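You operate a simulated robot arm through the tools that you are given. There is no shell and no other tool. Be economical: measure what you need, move in short steps, check, and stop when the job is done.

The job below is to be done with a simulated robot arm. You get a single attempt, and the scene is never put back.

Task
Put the tray rail on the chuck bench top away on the layout bench top.
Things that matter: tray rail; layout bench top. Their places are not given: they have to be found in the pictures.

It is judged by the outcome, as a careful person would: the job done as asked, and still so three seconds after it is handed in. It fails if anything else is knocked over, pushed out of place, dropped, spilled or broken.

Robot
A 7-joint arm with a two-finger parallel gripper, fixed in place. Base frame: the origin is at the foot of the arm, x ahead of it, y to its left, z up. Readings come in m, degrees, newtons and seconds.
Its first joint turns from -66.0 to 66.0 degrees. Payload 2.6 kg.
The TCP is the grasp point between the finger pads, 0.03 m short of the fingertips. In the tool frame z runs along the fingers and y along their closing line. Largest opening 0.094 m; finger width 0.028, thickness 0.01; the body of the gripper, 0.05 by 0.096 m, starts 0.055 m behind the TCP.
Orientation is told as [roll, pitch, yaw] about the base's x, y, z axes, in that order, counted from this pose: with the fingers straight down and closing along the base's y, the tool's x points along the base's -x, its y along +y and its z along -z.

Tools
- The arm moves only by the tool jog_arm. Its argument "moves" is a list of rows, each a list of 7 numbers: the shift along the tool's x, y, z in units of 250 mm (1.0 is 250 mm), then the turn, a rotation vector about the tool's x, y, z in units of 180 degrees (1.0 is 180 degrees), then the closure, from 0 (fully open) to 1 (shut). In form: [[tx, ty, tz, rx, ry, rz, hand], ...]. A call has 1 to 12 rows; each row is the pose to reach, as a shift and turn from the pose commanded when the call began, along the tool's axes at that moment. A call with a number of a shift or a turn outside -1 to 1 is refused whole. Each row takes 0.2 s and may step no farther than 0.05 m and 8.6 degrees from the row before; otherwise, or with a gripper value out of range, the whole call is refused. A pose out of reach is approached as far as the arm can. The call stops where the force on the tool passes 40 N (or 10 N more than at its start, if that is more) or the arm is blocked; 0.2 s more then pass. The fingers move at their own pace (about 0.072 m/s each) and stop on an object; they squeeze with about 27 N. The grip force told is the motor's: it shows also when the fingers shut on nothing. Time passes only in rows, and 0.2 s behind the last, so rows that repeat a pose let the fingers close. It gives the time, the measured TCP pose, the force on the tool (base axes), the opening and the grip force at its end, in the units of the frame above (readings bear some noise).
- Cameras (640 x 400 px; columns grow to the right, rows downward): "scene" is fixed at [0.0256, 0.4356, 0.5408]; the picture's right is [-0.82, -0.57, 0.00], its down [-0.43, 0.62, -0.66] and it looks along [0.38, -0.54, -0.75] (base axes); focal length 244 px, centre (320, 200). "wrist" rides on the gripper at [-0.037, 0, -0.058] in the tool frame; the picture's right is [0.00, -1.00, 0.00], its down [0.97, 0.00, -0.24] and it looks along [0.24, 0.00, 0.97] (tool axes); focal length 218 px, centre (320, 200).
- get_image(camera): a new picture of that camera. It takes no simulated time.
- measure_at(camera, pixels): there is no depth. For up to 12 entries [column, row, z] of the newest picture of that camera ("zoom" is the newest enlarged one), the place [x, y] in the base frame at which the ray of that pixel passes the height z, good to about 0.003 m. It takes no simulated time.
- inspect(camera, box): a new picture of the part [left, top, right, bottom] of that camera's present view, enlarged. It takes no simulated time.
- finish_job(): hands the job in; it is judged then, once.

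Go step by step. Measure first, check grasps and placings, and put right what went wrong. The budget is 60 turns and 26 pictures, counting those below and the enlarged ones. Unless the task says otherwise, let go and move clear before handing in, and close with one line.

The tools are called after "Request:" as name(argument=value, ...) on one line, values as JSON. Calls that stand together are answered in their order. jog_arm: Moves the arm, as the interface text tells. Its arguments: {"type":"object","properties":{"moves":{"type":"array","items":{"type":"array","items":{"type":"number"}}}},"required":["moves"]} The other tools are called the same way: get_image (camera) takes a picture; measure_at (camera, pixels) gives the place at which the rays of pixels pass given heights; inspect (camera, box) takes an enlarged picture of a part of a camera's view; finish_job () hands the job in.

At the start:

```text
t: 0.0
eef_pos: [0.4241, -0.0883, 0.2388]
ee_rot: [-0.1, 0.0, 0.0]
wrist_force: [1.0, -0.9, 0.5]
finger_gap: 0.0939
gripper_force: 0.0
```

scene: 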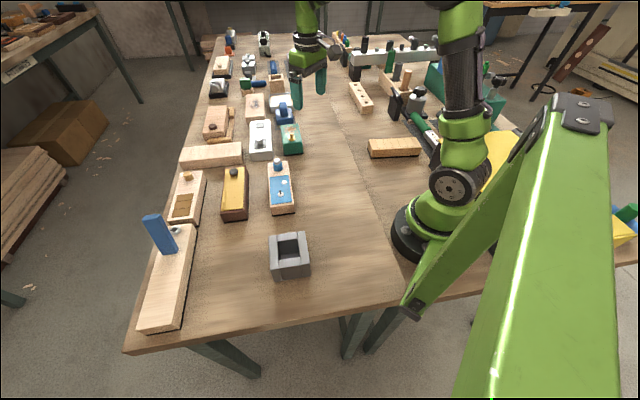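
wrist: 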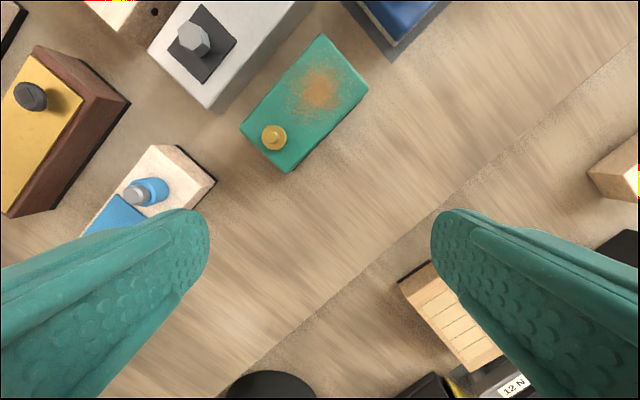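

The scene shows many blocks on a bench and some labels that I can't read yet, so I enlarge parts of the view to find the rail and the bench names.

Request:
inspect(camera="scene", box=[180, 20, 340, 120])

Request:
inspect(camera="scene", box=[320, 20, 540, 160])

Request:
inspect(camera="scene", box=[130, 100, 430, 340])

```text
4.00 times, centred on (260, 70) of scene
```

zoom: 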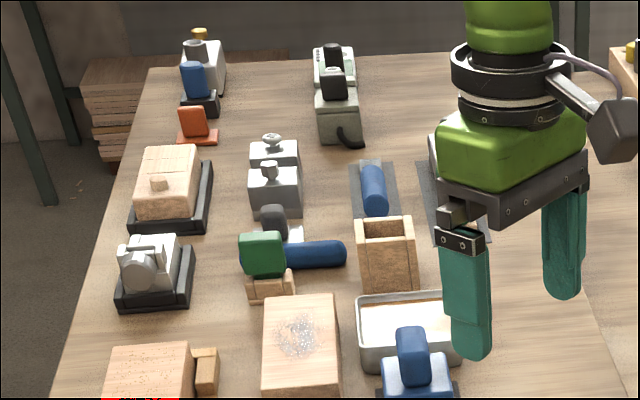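

```text
2.86 times, centred on (430, 90) of scene
```

zoom: 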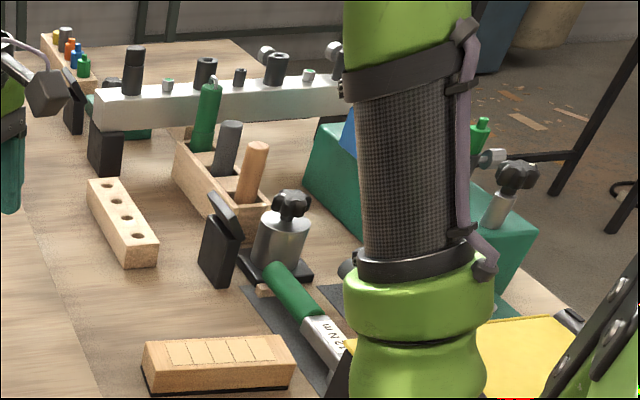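

```text
1.67 times, centred on (280, 220) of scene
```

zoom: 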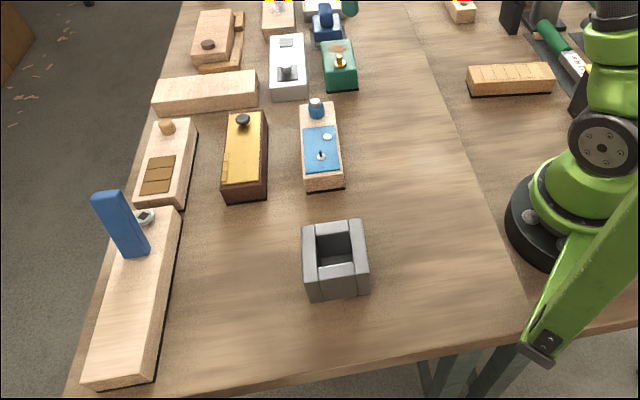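

The bench has a seam running from about (335,100) to (405,290), and there are other benches at the edges. I measure the main landmarks and enlarge those edge benches.

Request:
measure_at(camera="scene", pixels=[[335, 100, 0], [385, 240, 0], [125, 350, 0], [215, 40, 0], [400, 300, 0], [360, 97, 0.02], [395, 145, 0.03], [355, 70, 0.08], [435, 60, 0.08], [290, 250, 0.04], [210, 155, 0.03], [540, 10, 0]])

Request:
inspect(camera="scene", box=[440, 0, 640, 125])

Request:
inspect(camera="scene", box=[0, 0, 160, 100])

```text
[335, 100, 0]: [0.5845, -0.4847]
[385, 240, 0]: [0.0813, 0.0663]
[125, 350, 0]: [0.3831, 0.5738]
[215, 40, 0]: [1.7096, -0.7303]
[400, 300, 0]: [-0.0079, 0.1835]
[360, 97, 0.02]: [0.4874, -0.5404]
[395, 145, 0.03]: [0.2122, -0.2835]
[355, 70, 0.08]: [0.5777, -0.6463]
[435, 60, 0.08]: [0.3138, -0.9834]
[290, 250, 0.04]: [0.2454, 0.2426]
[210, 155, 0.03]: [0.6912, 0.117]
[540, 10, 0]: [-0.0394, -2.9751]
```

```text
3.20 times, centred on (540, 62) of scene
```

zoom: 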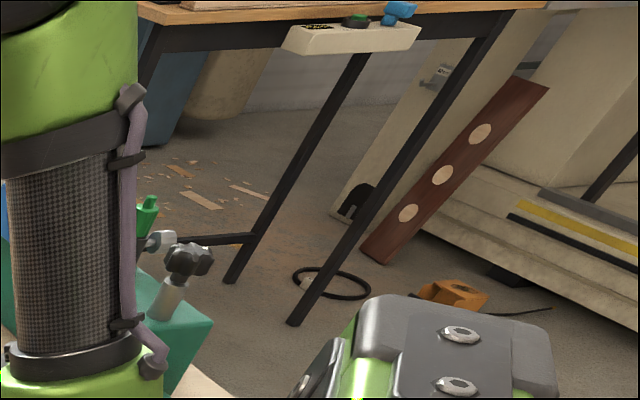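

```text
4.00 times, centred on (80, 50) of scene
```

zoom: 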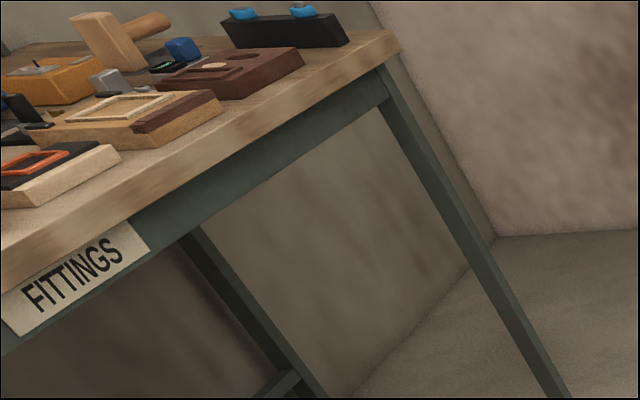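

The seam runs diagonally from (0.58,-0.48) to (-0.01,0.18), so there are two bench tops. I raise the hand and tilt it toward -y to see the near-side bench.

Request:
jog_arm(moves=[[0.05, -0.05, -0.1, 0.04, 0, 0, 0], [0.1, -0.1, -0.2, 0.08, 0, 0, 0], [0.15, -0.15, -0.3, 0.12, 0, 0, 0], [0.2, -0.2, -0.4, 0.16, 0, 0, 0], [0.25, -0.25, -0.5, 0.2, 0, 0, 0], [0.25, -0.25, -0.5, 0.2, 0, 0, 0]])

Request:
get_image(camera="wrist")

```text
t: 1.4
eef_pos: [0.3601, -0.1498, 0.3624]
ee_rot: [-36.0, -0.1, 0.0]
wrist_force: [-0.1, 0.5, -0.3]
finger_gap: 0.0938
gripper_force: 0.0
```

```text
18 pictures are left
```

wrist: 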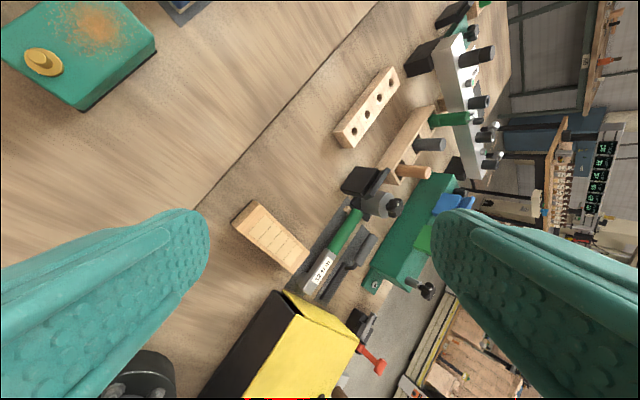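

The near strip holds a grooved wooden block at (270,237), a 4-hole bar at (367,107), a wrench and a chuck-like part at (380,200). I enlarge it for detail and labels.

Request:
inspect(camera="wrist", box=[220, 60, 460, 300])

Request:
inspect(camera="wrist", box=[420, 0, 640, 240])

```text
1.67 times, centred on (340, 180) of wrist
```

zoom: 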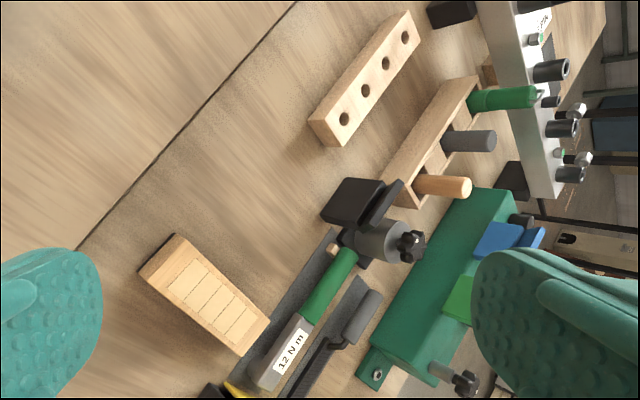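

```text
1.67 times, centred on (530, 120) of wrist
```

zoom: 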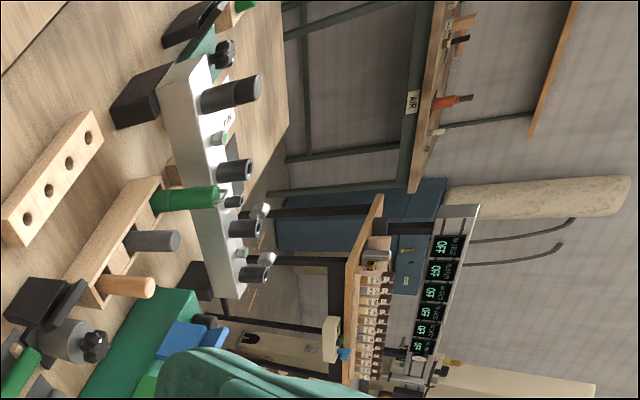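

The seam looks like a real joint between two tops. Next I look at the +y side of the bench.

Request:
jog_arm(moves=[[-0.02, 0.1, -0.107, -0.04, 0, 0, 0], [-0.034, 0.2, -0.214, -0.08, 0, 0, 0], [-0.05, 0.3, -0.321, -0.12, 0, 0, 0], [-0.07, 0.4, -0.43, -0.16, 0, 0, 0], [-0.085, 0.5, -0.535, -0.2, 0, 0, 0], [-0.1, 0.6, -0.64, -0.24, 0, 0, 0], [-0.12, 0.69, -0.75, -0.28, 0, 0, 0], [-0.12, 0.69, -0.75, -0.28, 0, 0, 0]])

Request:
get_image(camera="wrist")

```text
t: 3.2
eef_pos: [0.3915, 0.0967, 0.4148]
ee_rot: [14.6, 0.0, 0.0]
wrist_force: [-0.1, -0.6, -0.4]
finger_gap: 0.0938
gripper_force: 0.0
```

```text
15 pictures are left
```

wrist: 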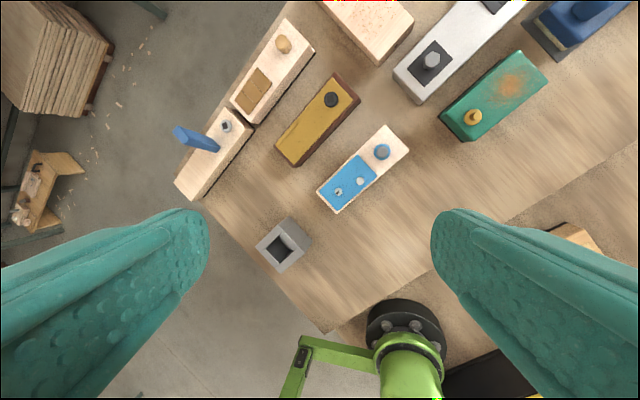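

Two separate legs near (355,340) and (385,340) in the scene hint at two benches side by side. I enlarge that end and look for name signs.

Request:
inspect(camera="scene", box=[120, 250, 440, 400])

Request:
inspect(camera="wrist", box=[160, 0, 480, 300])

```text
2.00 times, centred on (280, 325) of scene
```

zoom: 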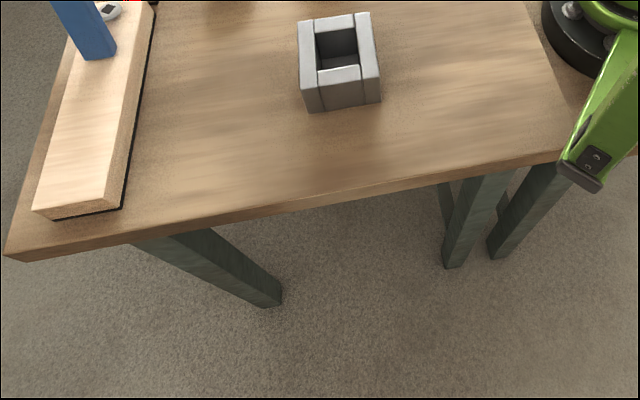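

```text
1.33 times, centred on (320, 150) of wrist
```

zoom: 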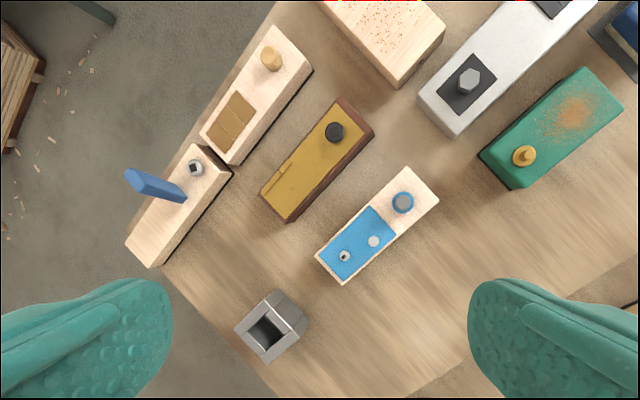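

Two benches stand side by side; the near one carries the chuck, the wrench and, within reach, only the grooved wooden block near (0.21,-0.28), while the far one is laid out with rows of pieces. I go over the block for a closer look.

Request:
jog_arm(moves=[[0.06, -0.157, 0, 0.016, 0, 0, 0], [0.12, -0.314, 0, 0.032, 0, 0, 0], [0.19, -0.47, 0, 0.048, 0, 0, 0], [0.25, -0.63, 0, 0.064, 0, 0, 0], [0.32, -0.786, 0, 0.08, 0, 0, 0], [0.32, -0.786, 0, 0.08, 0, 0, 0]])

Request:
jog_arm(moves=[[0.06, -0.15, 0.1, 0, 0, 0, 0], [0.12, -0.3, 0.2, 0, 0, 0, 0], [0.18, -0.45, 0.3, 0, 0, 0, 0], [0.24, -0.6, 0.4, 0, 0, 0, 0], [0.28, -0.74, 0.5, 0, 0, 0, 0], [0.28, -0.74, 0.56, 0, 0, 0, 0]])

Request:
get_image(camera="wrist")

```text
t: 4.6
eef_pos: [0.3081, -0.0937, 0.3618]
ee_rot: [0.0, 0.0, 0.0]
wrist_force: [0.1, -0.5, -0.6]
finger_gap: 0.0939
gripper_force: 0.0
```

```text
t: 6.0
eef_pos: [0.2416, -0.2756, 0.2236]
ee_rot: [0.0, 0.0, 0.0]
wrist_force: [-0.1, -0.9, -0.2]
finger_gap: 0.0938
gripper_force: 0.1
```

```text
12 pictures are left
```

wrist: 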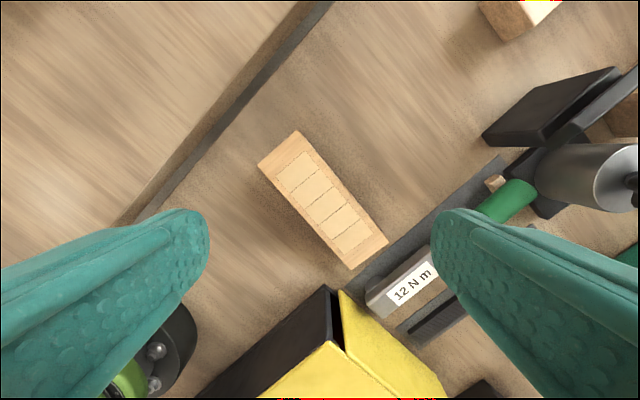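

The block top in this view has corners (298,131), (260,165), (388,243), (350,269), and a step shows between the tops along the seam at (200,150). I triangulate heights with both cameras.

Request:
measure_at(camera="wrist", pixels=[[298, 131, 0], [298, 131, 0.04], [260, 165, 0], [260, 165, 0.04], [388, 243, 0], [388, 243, 0.04], [350, 269, 0], [350, 269, 0.04], [200, 125, 0], [220, 130, 0], [210, 135, 0.0], [300, 0, 0]])

Request:
measure_at(camera="scene", pixels=[[370, 139, 0], [370, 139, 0.04], [371.8, 152.2, 0], [371.8, 152.2, 0.04], [416.9, 137.1, 0], [416.9, 137.1, 0.04], [423.5, 147.6, 0], [423.5, 147.6, 0.04], [373, 157, 0], [419.7, 155.7, 0]])

Request:
inspect(camera="scene", box=[310, 90, 470, 190])

```text
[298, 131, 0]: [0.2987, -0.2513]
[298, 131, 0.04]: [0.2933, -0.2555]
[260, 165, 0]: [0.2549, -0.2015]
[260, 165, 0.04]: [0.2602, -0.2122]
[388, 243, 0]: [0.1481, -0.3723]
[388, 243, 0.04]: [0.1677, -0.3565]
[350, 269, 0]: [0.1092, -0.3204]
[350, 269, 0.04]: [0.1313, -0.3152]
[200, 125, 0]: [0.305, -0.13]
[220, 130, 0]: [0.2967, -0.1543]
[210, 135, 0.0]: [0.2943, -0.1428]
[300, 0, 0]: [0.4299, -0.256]
```

```text
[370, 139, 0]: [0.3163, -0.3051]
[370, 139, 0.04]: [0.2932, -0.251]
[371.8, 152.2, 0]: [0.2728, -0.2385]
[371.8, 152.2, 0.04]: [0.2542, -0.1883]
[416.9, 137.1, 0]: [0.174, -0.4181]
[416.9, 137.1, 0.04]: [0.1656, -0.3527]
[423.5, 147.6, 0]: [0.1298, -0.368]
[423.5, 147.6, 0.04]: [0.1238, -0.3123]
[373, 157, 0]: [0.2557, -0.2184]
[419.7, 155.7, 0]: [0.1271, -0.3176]
```

```text
4.00 times, centred on (390, 140) of scene
```

zoom: 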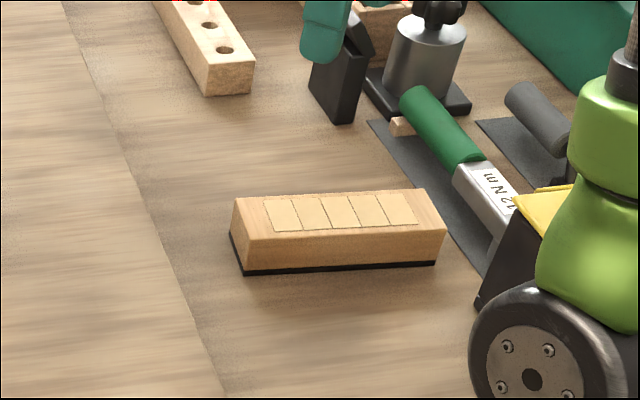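

The block top is at z≈0.04, its footprint about 0.162 × 0.057 m centred at (0.212,-0.283), long axis ~39° from +x, resting near z=0. I now check the seam to see how high the far bench is.

Request:
inspect(camera="wrist", box=[110, 0, 350, 220])

Request:
measure_at(camera="scene", pixels=[[325.5, 90, 0], [325.5, 90, 0.05], [366, 190, 0], [366, 190, 0.05], [369.3, 139.5, 0.04], [371.3, 150, 0.04], [415.8, 137, 0.04], [421.8, 148, 0.04], [370.8, 158.8, 0], [418.8, 156.3, 0]])

```text
1.82 times, centred on (230, 110) of wrist
```

zoom: 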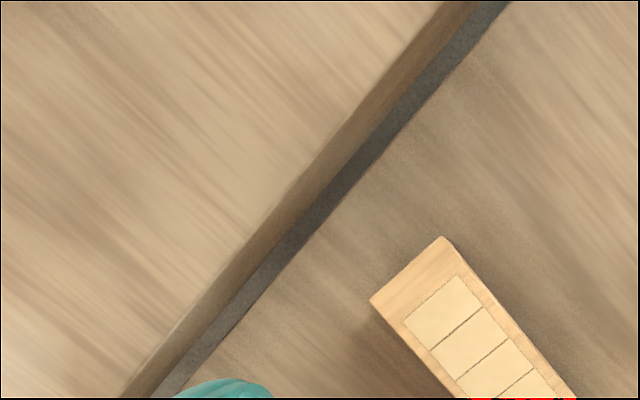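

```text
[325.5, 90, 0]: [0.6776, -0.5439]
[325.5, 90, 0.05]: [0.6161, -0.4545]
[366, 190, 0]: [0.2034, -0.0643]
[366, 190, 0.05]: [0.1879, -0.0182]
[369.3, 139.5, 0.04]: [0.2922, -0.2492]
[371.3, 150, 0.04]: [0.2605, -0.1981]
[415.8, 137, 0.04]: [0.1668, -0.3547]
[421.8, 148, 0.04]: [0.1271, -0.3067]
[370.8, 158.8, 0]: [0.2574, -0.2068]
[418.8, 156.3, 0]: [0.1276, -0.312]
```

The far bench's top edge gives consistent positions in both cameras at z≈0.03, so it stands about 3 cm higher than the near one. I measure the free space on it between the blocks and the seam.

Request:
measure_at(camera="scene", pixels=[[295, 213, 0.031], [270, 216, 0.031], [292, 165, 0.031], [302, 153, 0.031], [284, 156, 0.031], [300, 125, 0.031], [310, 262, 0.031], [366, 190, 0.031], [330, 165, 0.031], [330, 190, 0.031]])

Request:
measure_at(camera="wrist", pixels=[[298.8, 0, 0.031], [120, 219, 0.031], [338, 290, 0.0], [338, 290, 0.1], [365, 292, 0.03], [333, 0, 0], [139, 219, 0]])

```text
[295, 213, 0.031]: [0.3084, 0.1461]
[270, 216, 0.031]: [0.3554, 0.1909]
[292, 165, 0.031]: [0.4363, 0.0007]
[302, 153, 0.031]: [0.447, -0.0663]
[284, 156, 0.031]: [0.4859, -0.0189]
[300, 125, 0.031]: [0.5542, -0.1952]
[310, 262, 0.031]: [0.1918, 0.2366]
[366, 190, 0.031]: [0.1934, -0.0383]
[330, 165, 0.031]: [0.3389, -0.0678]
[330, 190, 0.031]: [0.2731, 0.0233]
```

```text
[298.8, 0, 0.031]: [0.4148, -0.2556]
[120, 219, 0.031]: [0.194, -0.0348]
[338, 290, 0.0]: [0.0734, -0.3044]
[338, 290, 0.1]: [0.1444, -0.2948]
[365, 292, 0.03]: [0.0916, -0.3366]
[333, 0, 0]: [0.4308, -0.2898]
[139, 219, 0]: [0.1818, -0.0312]
```

The far bench is confirmed at z≈0.031, with a free strip from n=0.112 to about 0.27 in front of the blocks, so the drop spot is (0.303,-0.006) with the block parallel to the edge. Now I turn 39° and descend above the block.

Request:
jog_arm(moves=[[0.015, 0, 0.07, 0, 0, -0.037, 0], [0.03, 0, 0.14, 0, 0, -0.073, 0], [0.045, 0, 0.21, 0, 0, -0.11, 0], [0.06, 0, 0.28, 0, 0, -0.146, 0], [0.075, 0, 0.35, 0, 0, -0.183, 0], [0.086, 0, 0.414, 0, 0, -0.219, 0], [0.086, 0, 0.414, 0, 0, -0.219, 0]])

Request:
get_image(camera="wrist")

```text
t: 7.6
eef_pos: [0.2198, -0.2752, 0.1206]
ee_rot: [-0.1, 0.0, 39.6]
wrist_force: [-0.2, 0.5, -0.4]
finger_gap: 0.0941
gripper_force: 0.0
```

```text
9 pictures are left
```

wrist: 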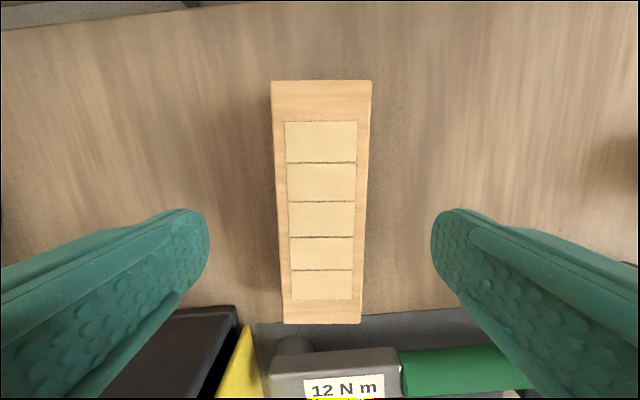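

The block is lined up with the hand, spanning (273,81) to (361,324). I check its centre and angle before descending.

Request:
measure_at(camera="wrist", pixels=[[273, 81, 0.04], [372, 80, 0.04], [282, 324, 0.04], [361, 324, 0.04], [240, 330, 0.1], [235, 306, 0.1], [235, 306, 0.05]])

```text
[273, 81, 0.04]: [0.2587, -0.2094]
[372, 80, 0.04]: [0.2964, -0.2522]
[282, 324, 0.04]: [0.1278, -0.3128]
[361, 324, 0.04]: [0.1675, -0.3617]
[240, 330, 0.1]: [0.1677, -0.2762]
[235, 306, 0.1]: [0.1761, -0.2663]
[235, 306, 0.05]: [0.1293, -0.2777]
```

Centre (0.213,-0.284) and angle 39.4° agree with the hand, and the black box stays clear. I descend to z≈0.036 and close.

Request:
jog_arm(moves=[[0, -0.005, 0.1, 0, 0, 0, 0], [0, -0.009, 0.2, 0, 0, 0, 0], [0, -0.009, 0.28, 0, 0, 0, 0], [0, -0.009, 0.336, 0, 0, 0, 0], [0, -0.009, 0.336, 0, 0, 0, 0.5], [0, -0.009, 0.336, 0, 0, 0, 1], [0, -0.009, 0.336, 0, 0, 0, 1], [0, -0.009, 0.336, 0, 0, 0, 1]])

```text
t: 9.4
eef_pos: [0.2231, -0.277, 0.0395]
ee_rot: [0.0, -0.1, 39.4]
wrist_force: [0.5, 0.1, 0.3]
finger_gap: 0.0642
gripper_force: 27.0
```

The fingers hold at a 0.064 m gap with 27 N. I lift straight up to about z=0.16.

Request:
jog_arm(moves=[[0, 0, -0.06, 0, 0, 0, 1], [0, 0, -0.15, 0, 0, 0, 1], [0, 0, -0.3, 0, 0, 0, 1], [0, 0, -0.45, 0, 0, 0, 1], [0, 0, -0.5, 0, 0, 0, 1]])

Request:
get_image(camera="wrist")

```text
t: 10.6
eef_pos: [0.2193, -0.2756, 0.1632]
ee_rot: [0.0, 0.0, 39.4]
wrist_force: [-0.4, 0.0, -10.5]
finger_gap: 0.0644
gripper_force: 27.3
```

```text
8 pictures are left
```

wrist: 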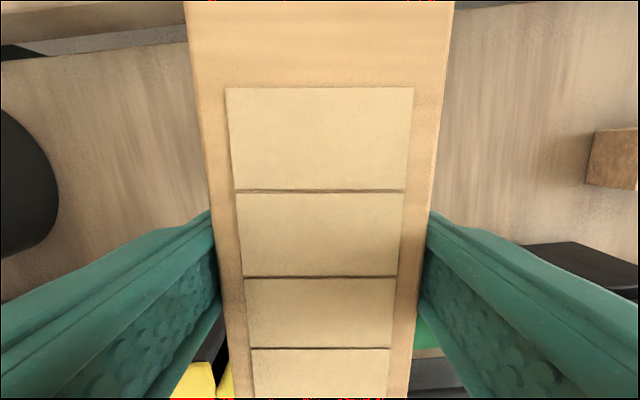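

The rail is held level and the load is about 10 N. I carry it over the seam while turning it parallel to the bench edge.

Request:
jog_arm(moves=[[-0.0947, 0.0582, 0, 0, 0, 0.0469, 1], [-0.1894, 0.1164, 0, 0, 0, 0.0938, 1], [-0.284, 0.1746, 0, 0, 0, 0.1407, 1], [-0.379, 0.2328, 0, 0, 0, 0.1876, 1], [-0.4735, 0.291, 0, 0, 0, 0.2345, 1], [-0.568, 0.349, 0, 0, 0, 0.2814, 1], [-0.663, 0.407, 0, 0, 0, 0.3283, 1], [-0.7576, 0.4656, 0, 0, 0, 0.3752, 1], [-0.852, 0.524, 0, 0, 0, 0.4221, 1], [-0.947, 0.582, 0, 0, 0, 0.469, 1], [-0.947, 0.582, 0, 0, 0, 0.469, 1]])

Request:
get_image(camera="scene")

```text
t: 13.0
eef_pos: [0.3091, -0.012, 0.1616]
ee_rot: [0.0, -0.1, -45.1]
wrist_force: [-0.6, 0.2, -12.8]
finger_gap: 0.0645
gripper_force: 27.3
```

```text
7 pictures are left
```

scene: 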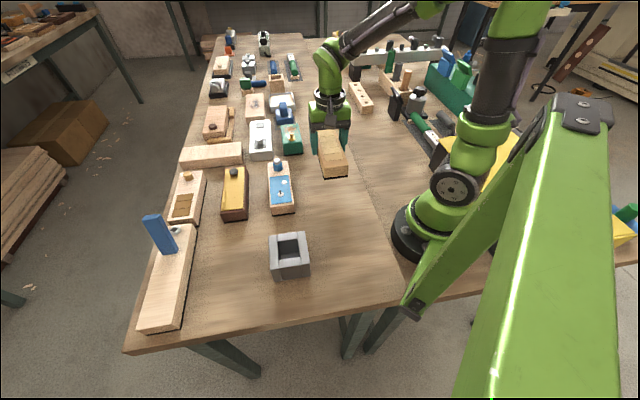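

The rail hangs over the free strip, clear of the blocks. I lower it to just above the far top and then go down in small steps.

Request:
jog_arm(moves=[[0, 0, 0.1, 0, 0, 0, 1], [0, 0, 0.2, 0, 0, 0, 1], [0, 0, 0.28, 0, 0, 0, 1], [0, 0, 0.32, 0, 0, 0, 1], [0, 0, 0.33, 0, 0, 0, 1]])

Request:
inspect(camera="scene", box=[260, 120, 420, 220])

```text
t: 14.2
eef_pos: [0.3114, -0.0155, 0.0785]
ee_rot: [0.0, 0.0, -45.1]
wrist_force: [-0.6, 0.7, -10.6]
finger_gap: 0.0644
gripper_force: 27.1
```

```text
4.00 times, centred on (340, 170) of scene
```

zoom: 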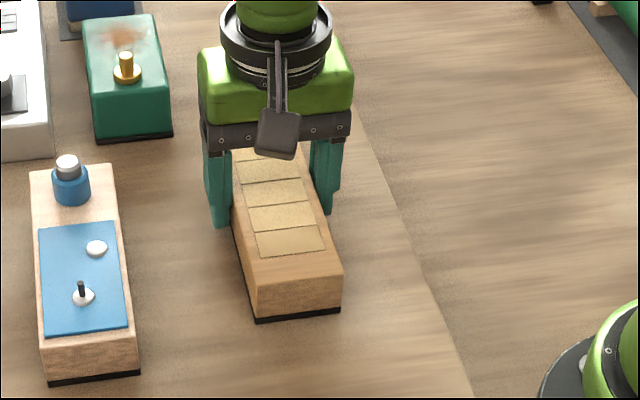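

The rail is just above the far top with clear space around it. I step down a few millimetres at a time and watch the force.

Request:
jog_arm(moves=[[0, 0, 0.012, 0, 0, 0, 1], [0, 0, 0.024, 0, 0, 0, 1], [0, 0, 0.03, 0, 0, 0, 1], [0, 0, 0.03, 0, 0, 0, 1]])

```text
t: 15.2
eef_pos: [0.3131, -0.0146, 0.0727]
ee_rot: [0.0, -0.3, -45.1]
wrist_force: [-5.0, -10.0, 21.4]
finger_gap: 0.0647
gripper_force: 26.6
```

The force went from -10.6 to +21 N, so the rail stands on the far top. I ease off about 1.5 mm and open the fingers.

Request:
jog_arm(moves=[[0, 0, -0.006, 0, 0, 0, 1], [0, 0, -0.006, 0, 0, 0, 1]])

```text
t: 15.8
eef_pos: [0.3086, -0.0131, 0.0725]
ee_rot: [-0.2, 0.2, -45.0]
wrist_force: [-1.1, -0.4, -10.1]
finger_gap: 0.0642
gripper_force: 27.6
```

The load is back to -10 N, so the rail hangs a fraction of a millimetre clear. I go down 1 mm and check.

Request:
jog_arm(moves=[[0, 0, 0.003, 0, 0, 0, 1], [0, 0, 0.004, 0, 0, 0, 1], [0, 0, 0.004, 0, 0, 0, 1]])

```text
t: 16.6
eef_pos: [0.3131, -0.0165, 0.0726]
ee_rot: [0.0, -0.1, -45.0]
wrist_force: [-0.5, 0.4, -11.0]
finger_gap: 0.0645
gripper_force: 26.8
```

Request:
jog_arm(moves=[[0, 0, 0.002, 0, 0, 0, 1], [0, 0, 0.003, 0, 0, 0, 1], [0, 0, 0.003, 0, 0, 0, 1]])

```text
t: 17.4
eef_pos: [0.3125, -0.0152, 0.0718]
ee_rot: [0.0, 0.0, -45.0]
wrist_force: [0.3, -2.9, 0.3]
finger_gap: 0.0645
gripper_force: 26.5
```

The vertical force is now near zero, so the bench carries the rail. I open the fingers and rise straight up.

Request:
jog_arm(moves=[[0, 0, 0, 0, 0, 0, 0.2], [0, 0, 0, 0, 0, 0, 0.1], [0, 0, 0, 0, 0, 0, 0.1], [0, 0, -0.08, 0, 0, 0, 0.1], [0, 0, -0.2, 0, 0, 0, 0.1], [0, 0, -0.35, 0, 0, 0, 0.1], [0, 0, -0.5, 0, 0, 0, 0.1], [0, 0, -0.6, 0, 0, 0, 0.1]])

Request:
get_image(camera="scene")

Request:
get_image(camera="wrist")

```text
t: 19.2
eef_pos: [0.3136, -0.0148, 0.2216]
ee_rot: [0.0, 0.1, -44.9]
wrist_force: [0.0, 0.4, 0.3]
finger_gap: 0.0845
gripper_force: 0.1
```

```text
5 pictures are left
```

scene: 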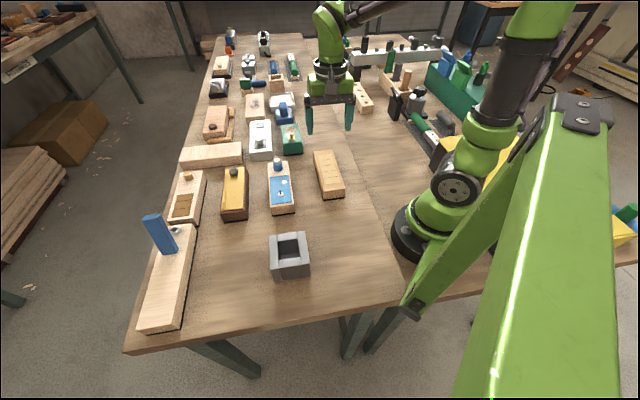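

```text
4 pictures are left
```

wrist: 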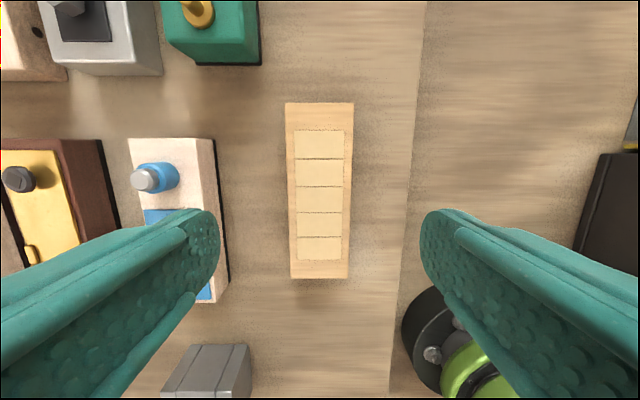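

The rail stands flat on the far bench top at (320,190) in the wrist view, clear of the seam and the other pieces. The hand is empty and clear, so I hand the job in.

Request:
finish_job()

```text
The job is handed in.
```

I moved the grooved wooden block from the near bench to the far bench, where it rests flat and parallel to the edge; nothing else was seen to move. I saw no name signs on either bench, so taking that block as the tray rail, the near bench as the chuck bench and the far one as the layout bench was my inference from what lay on them.
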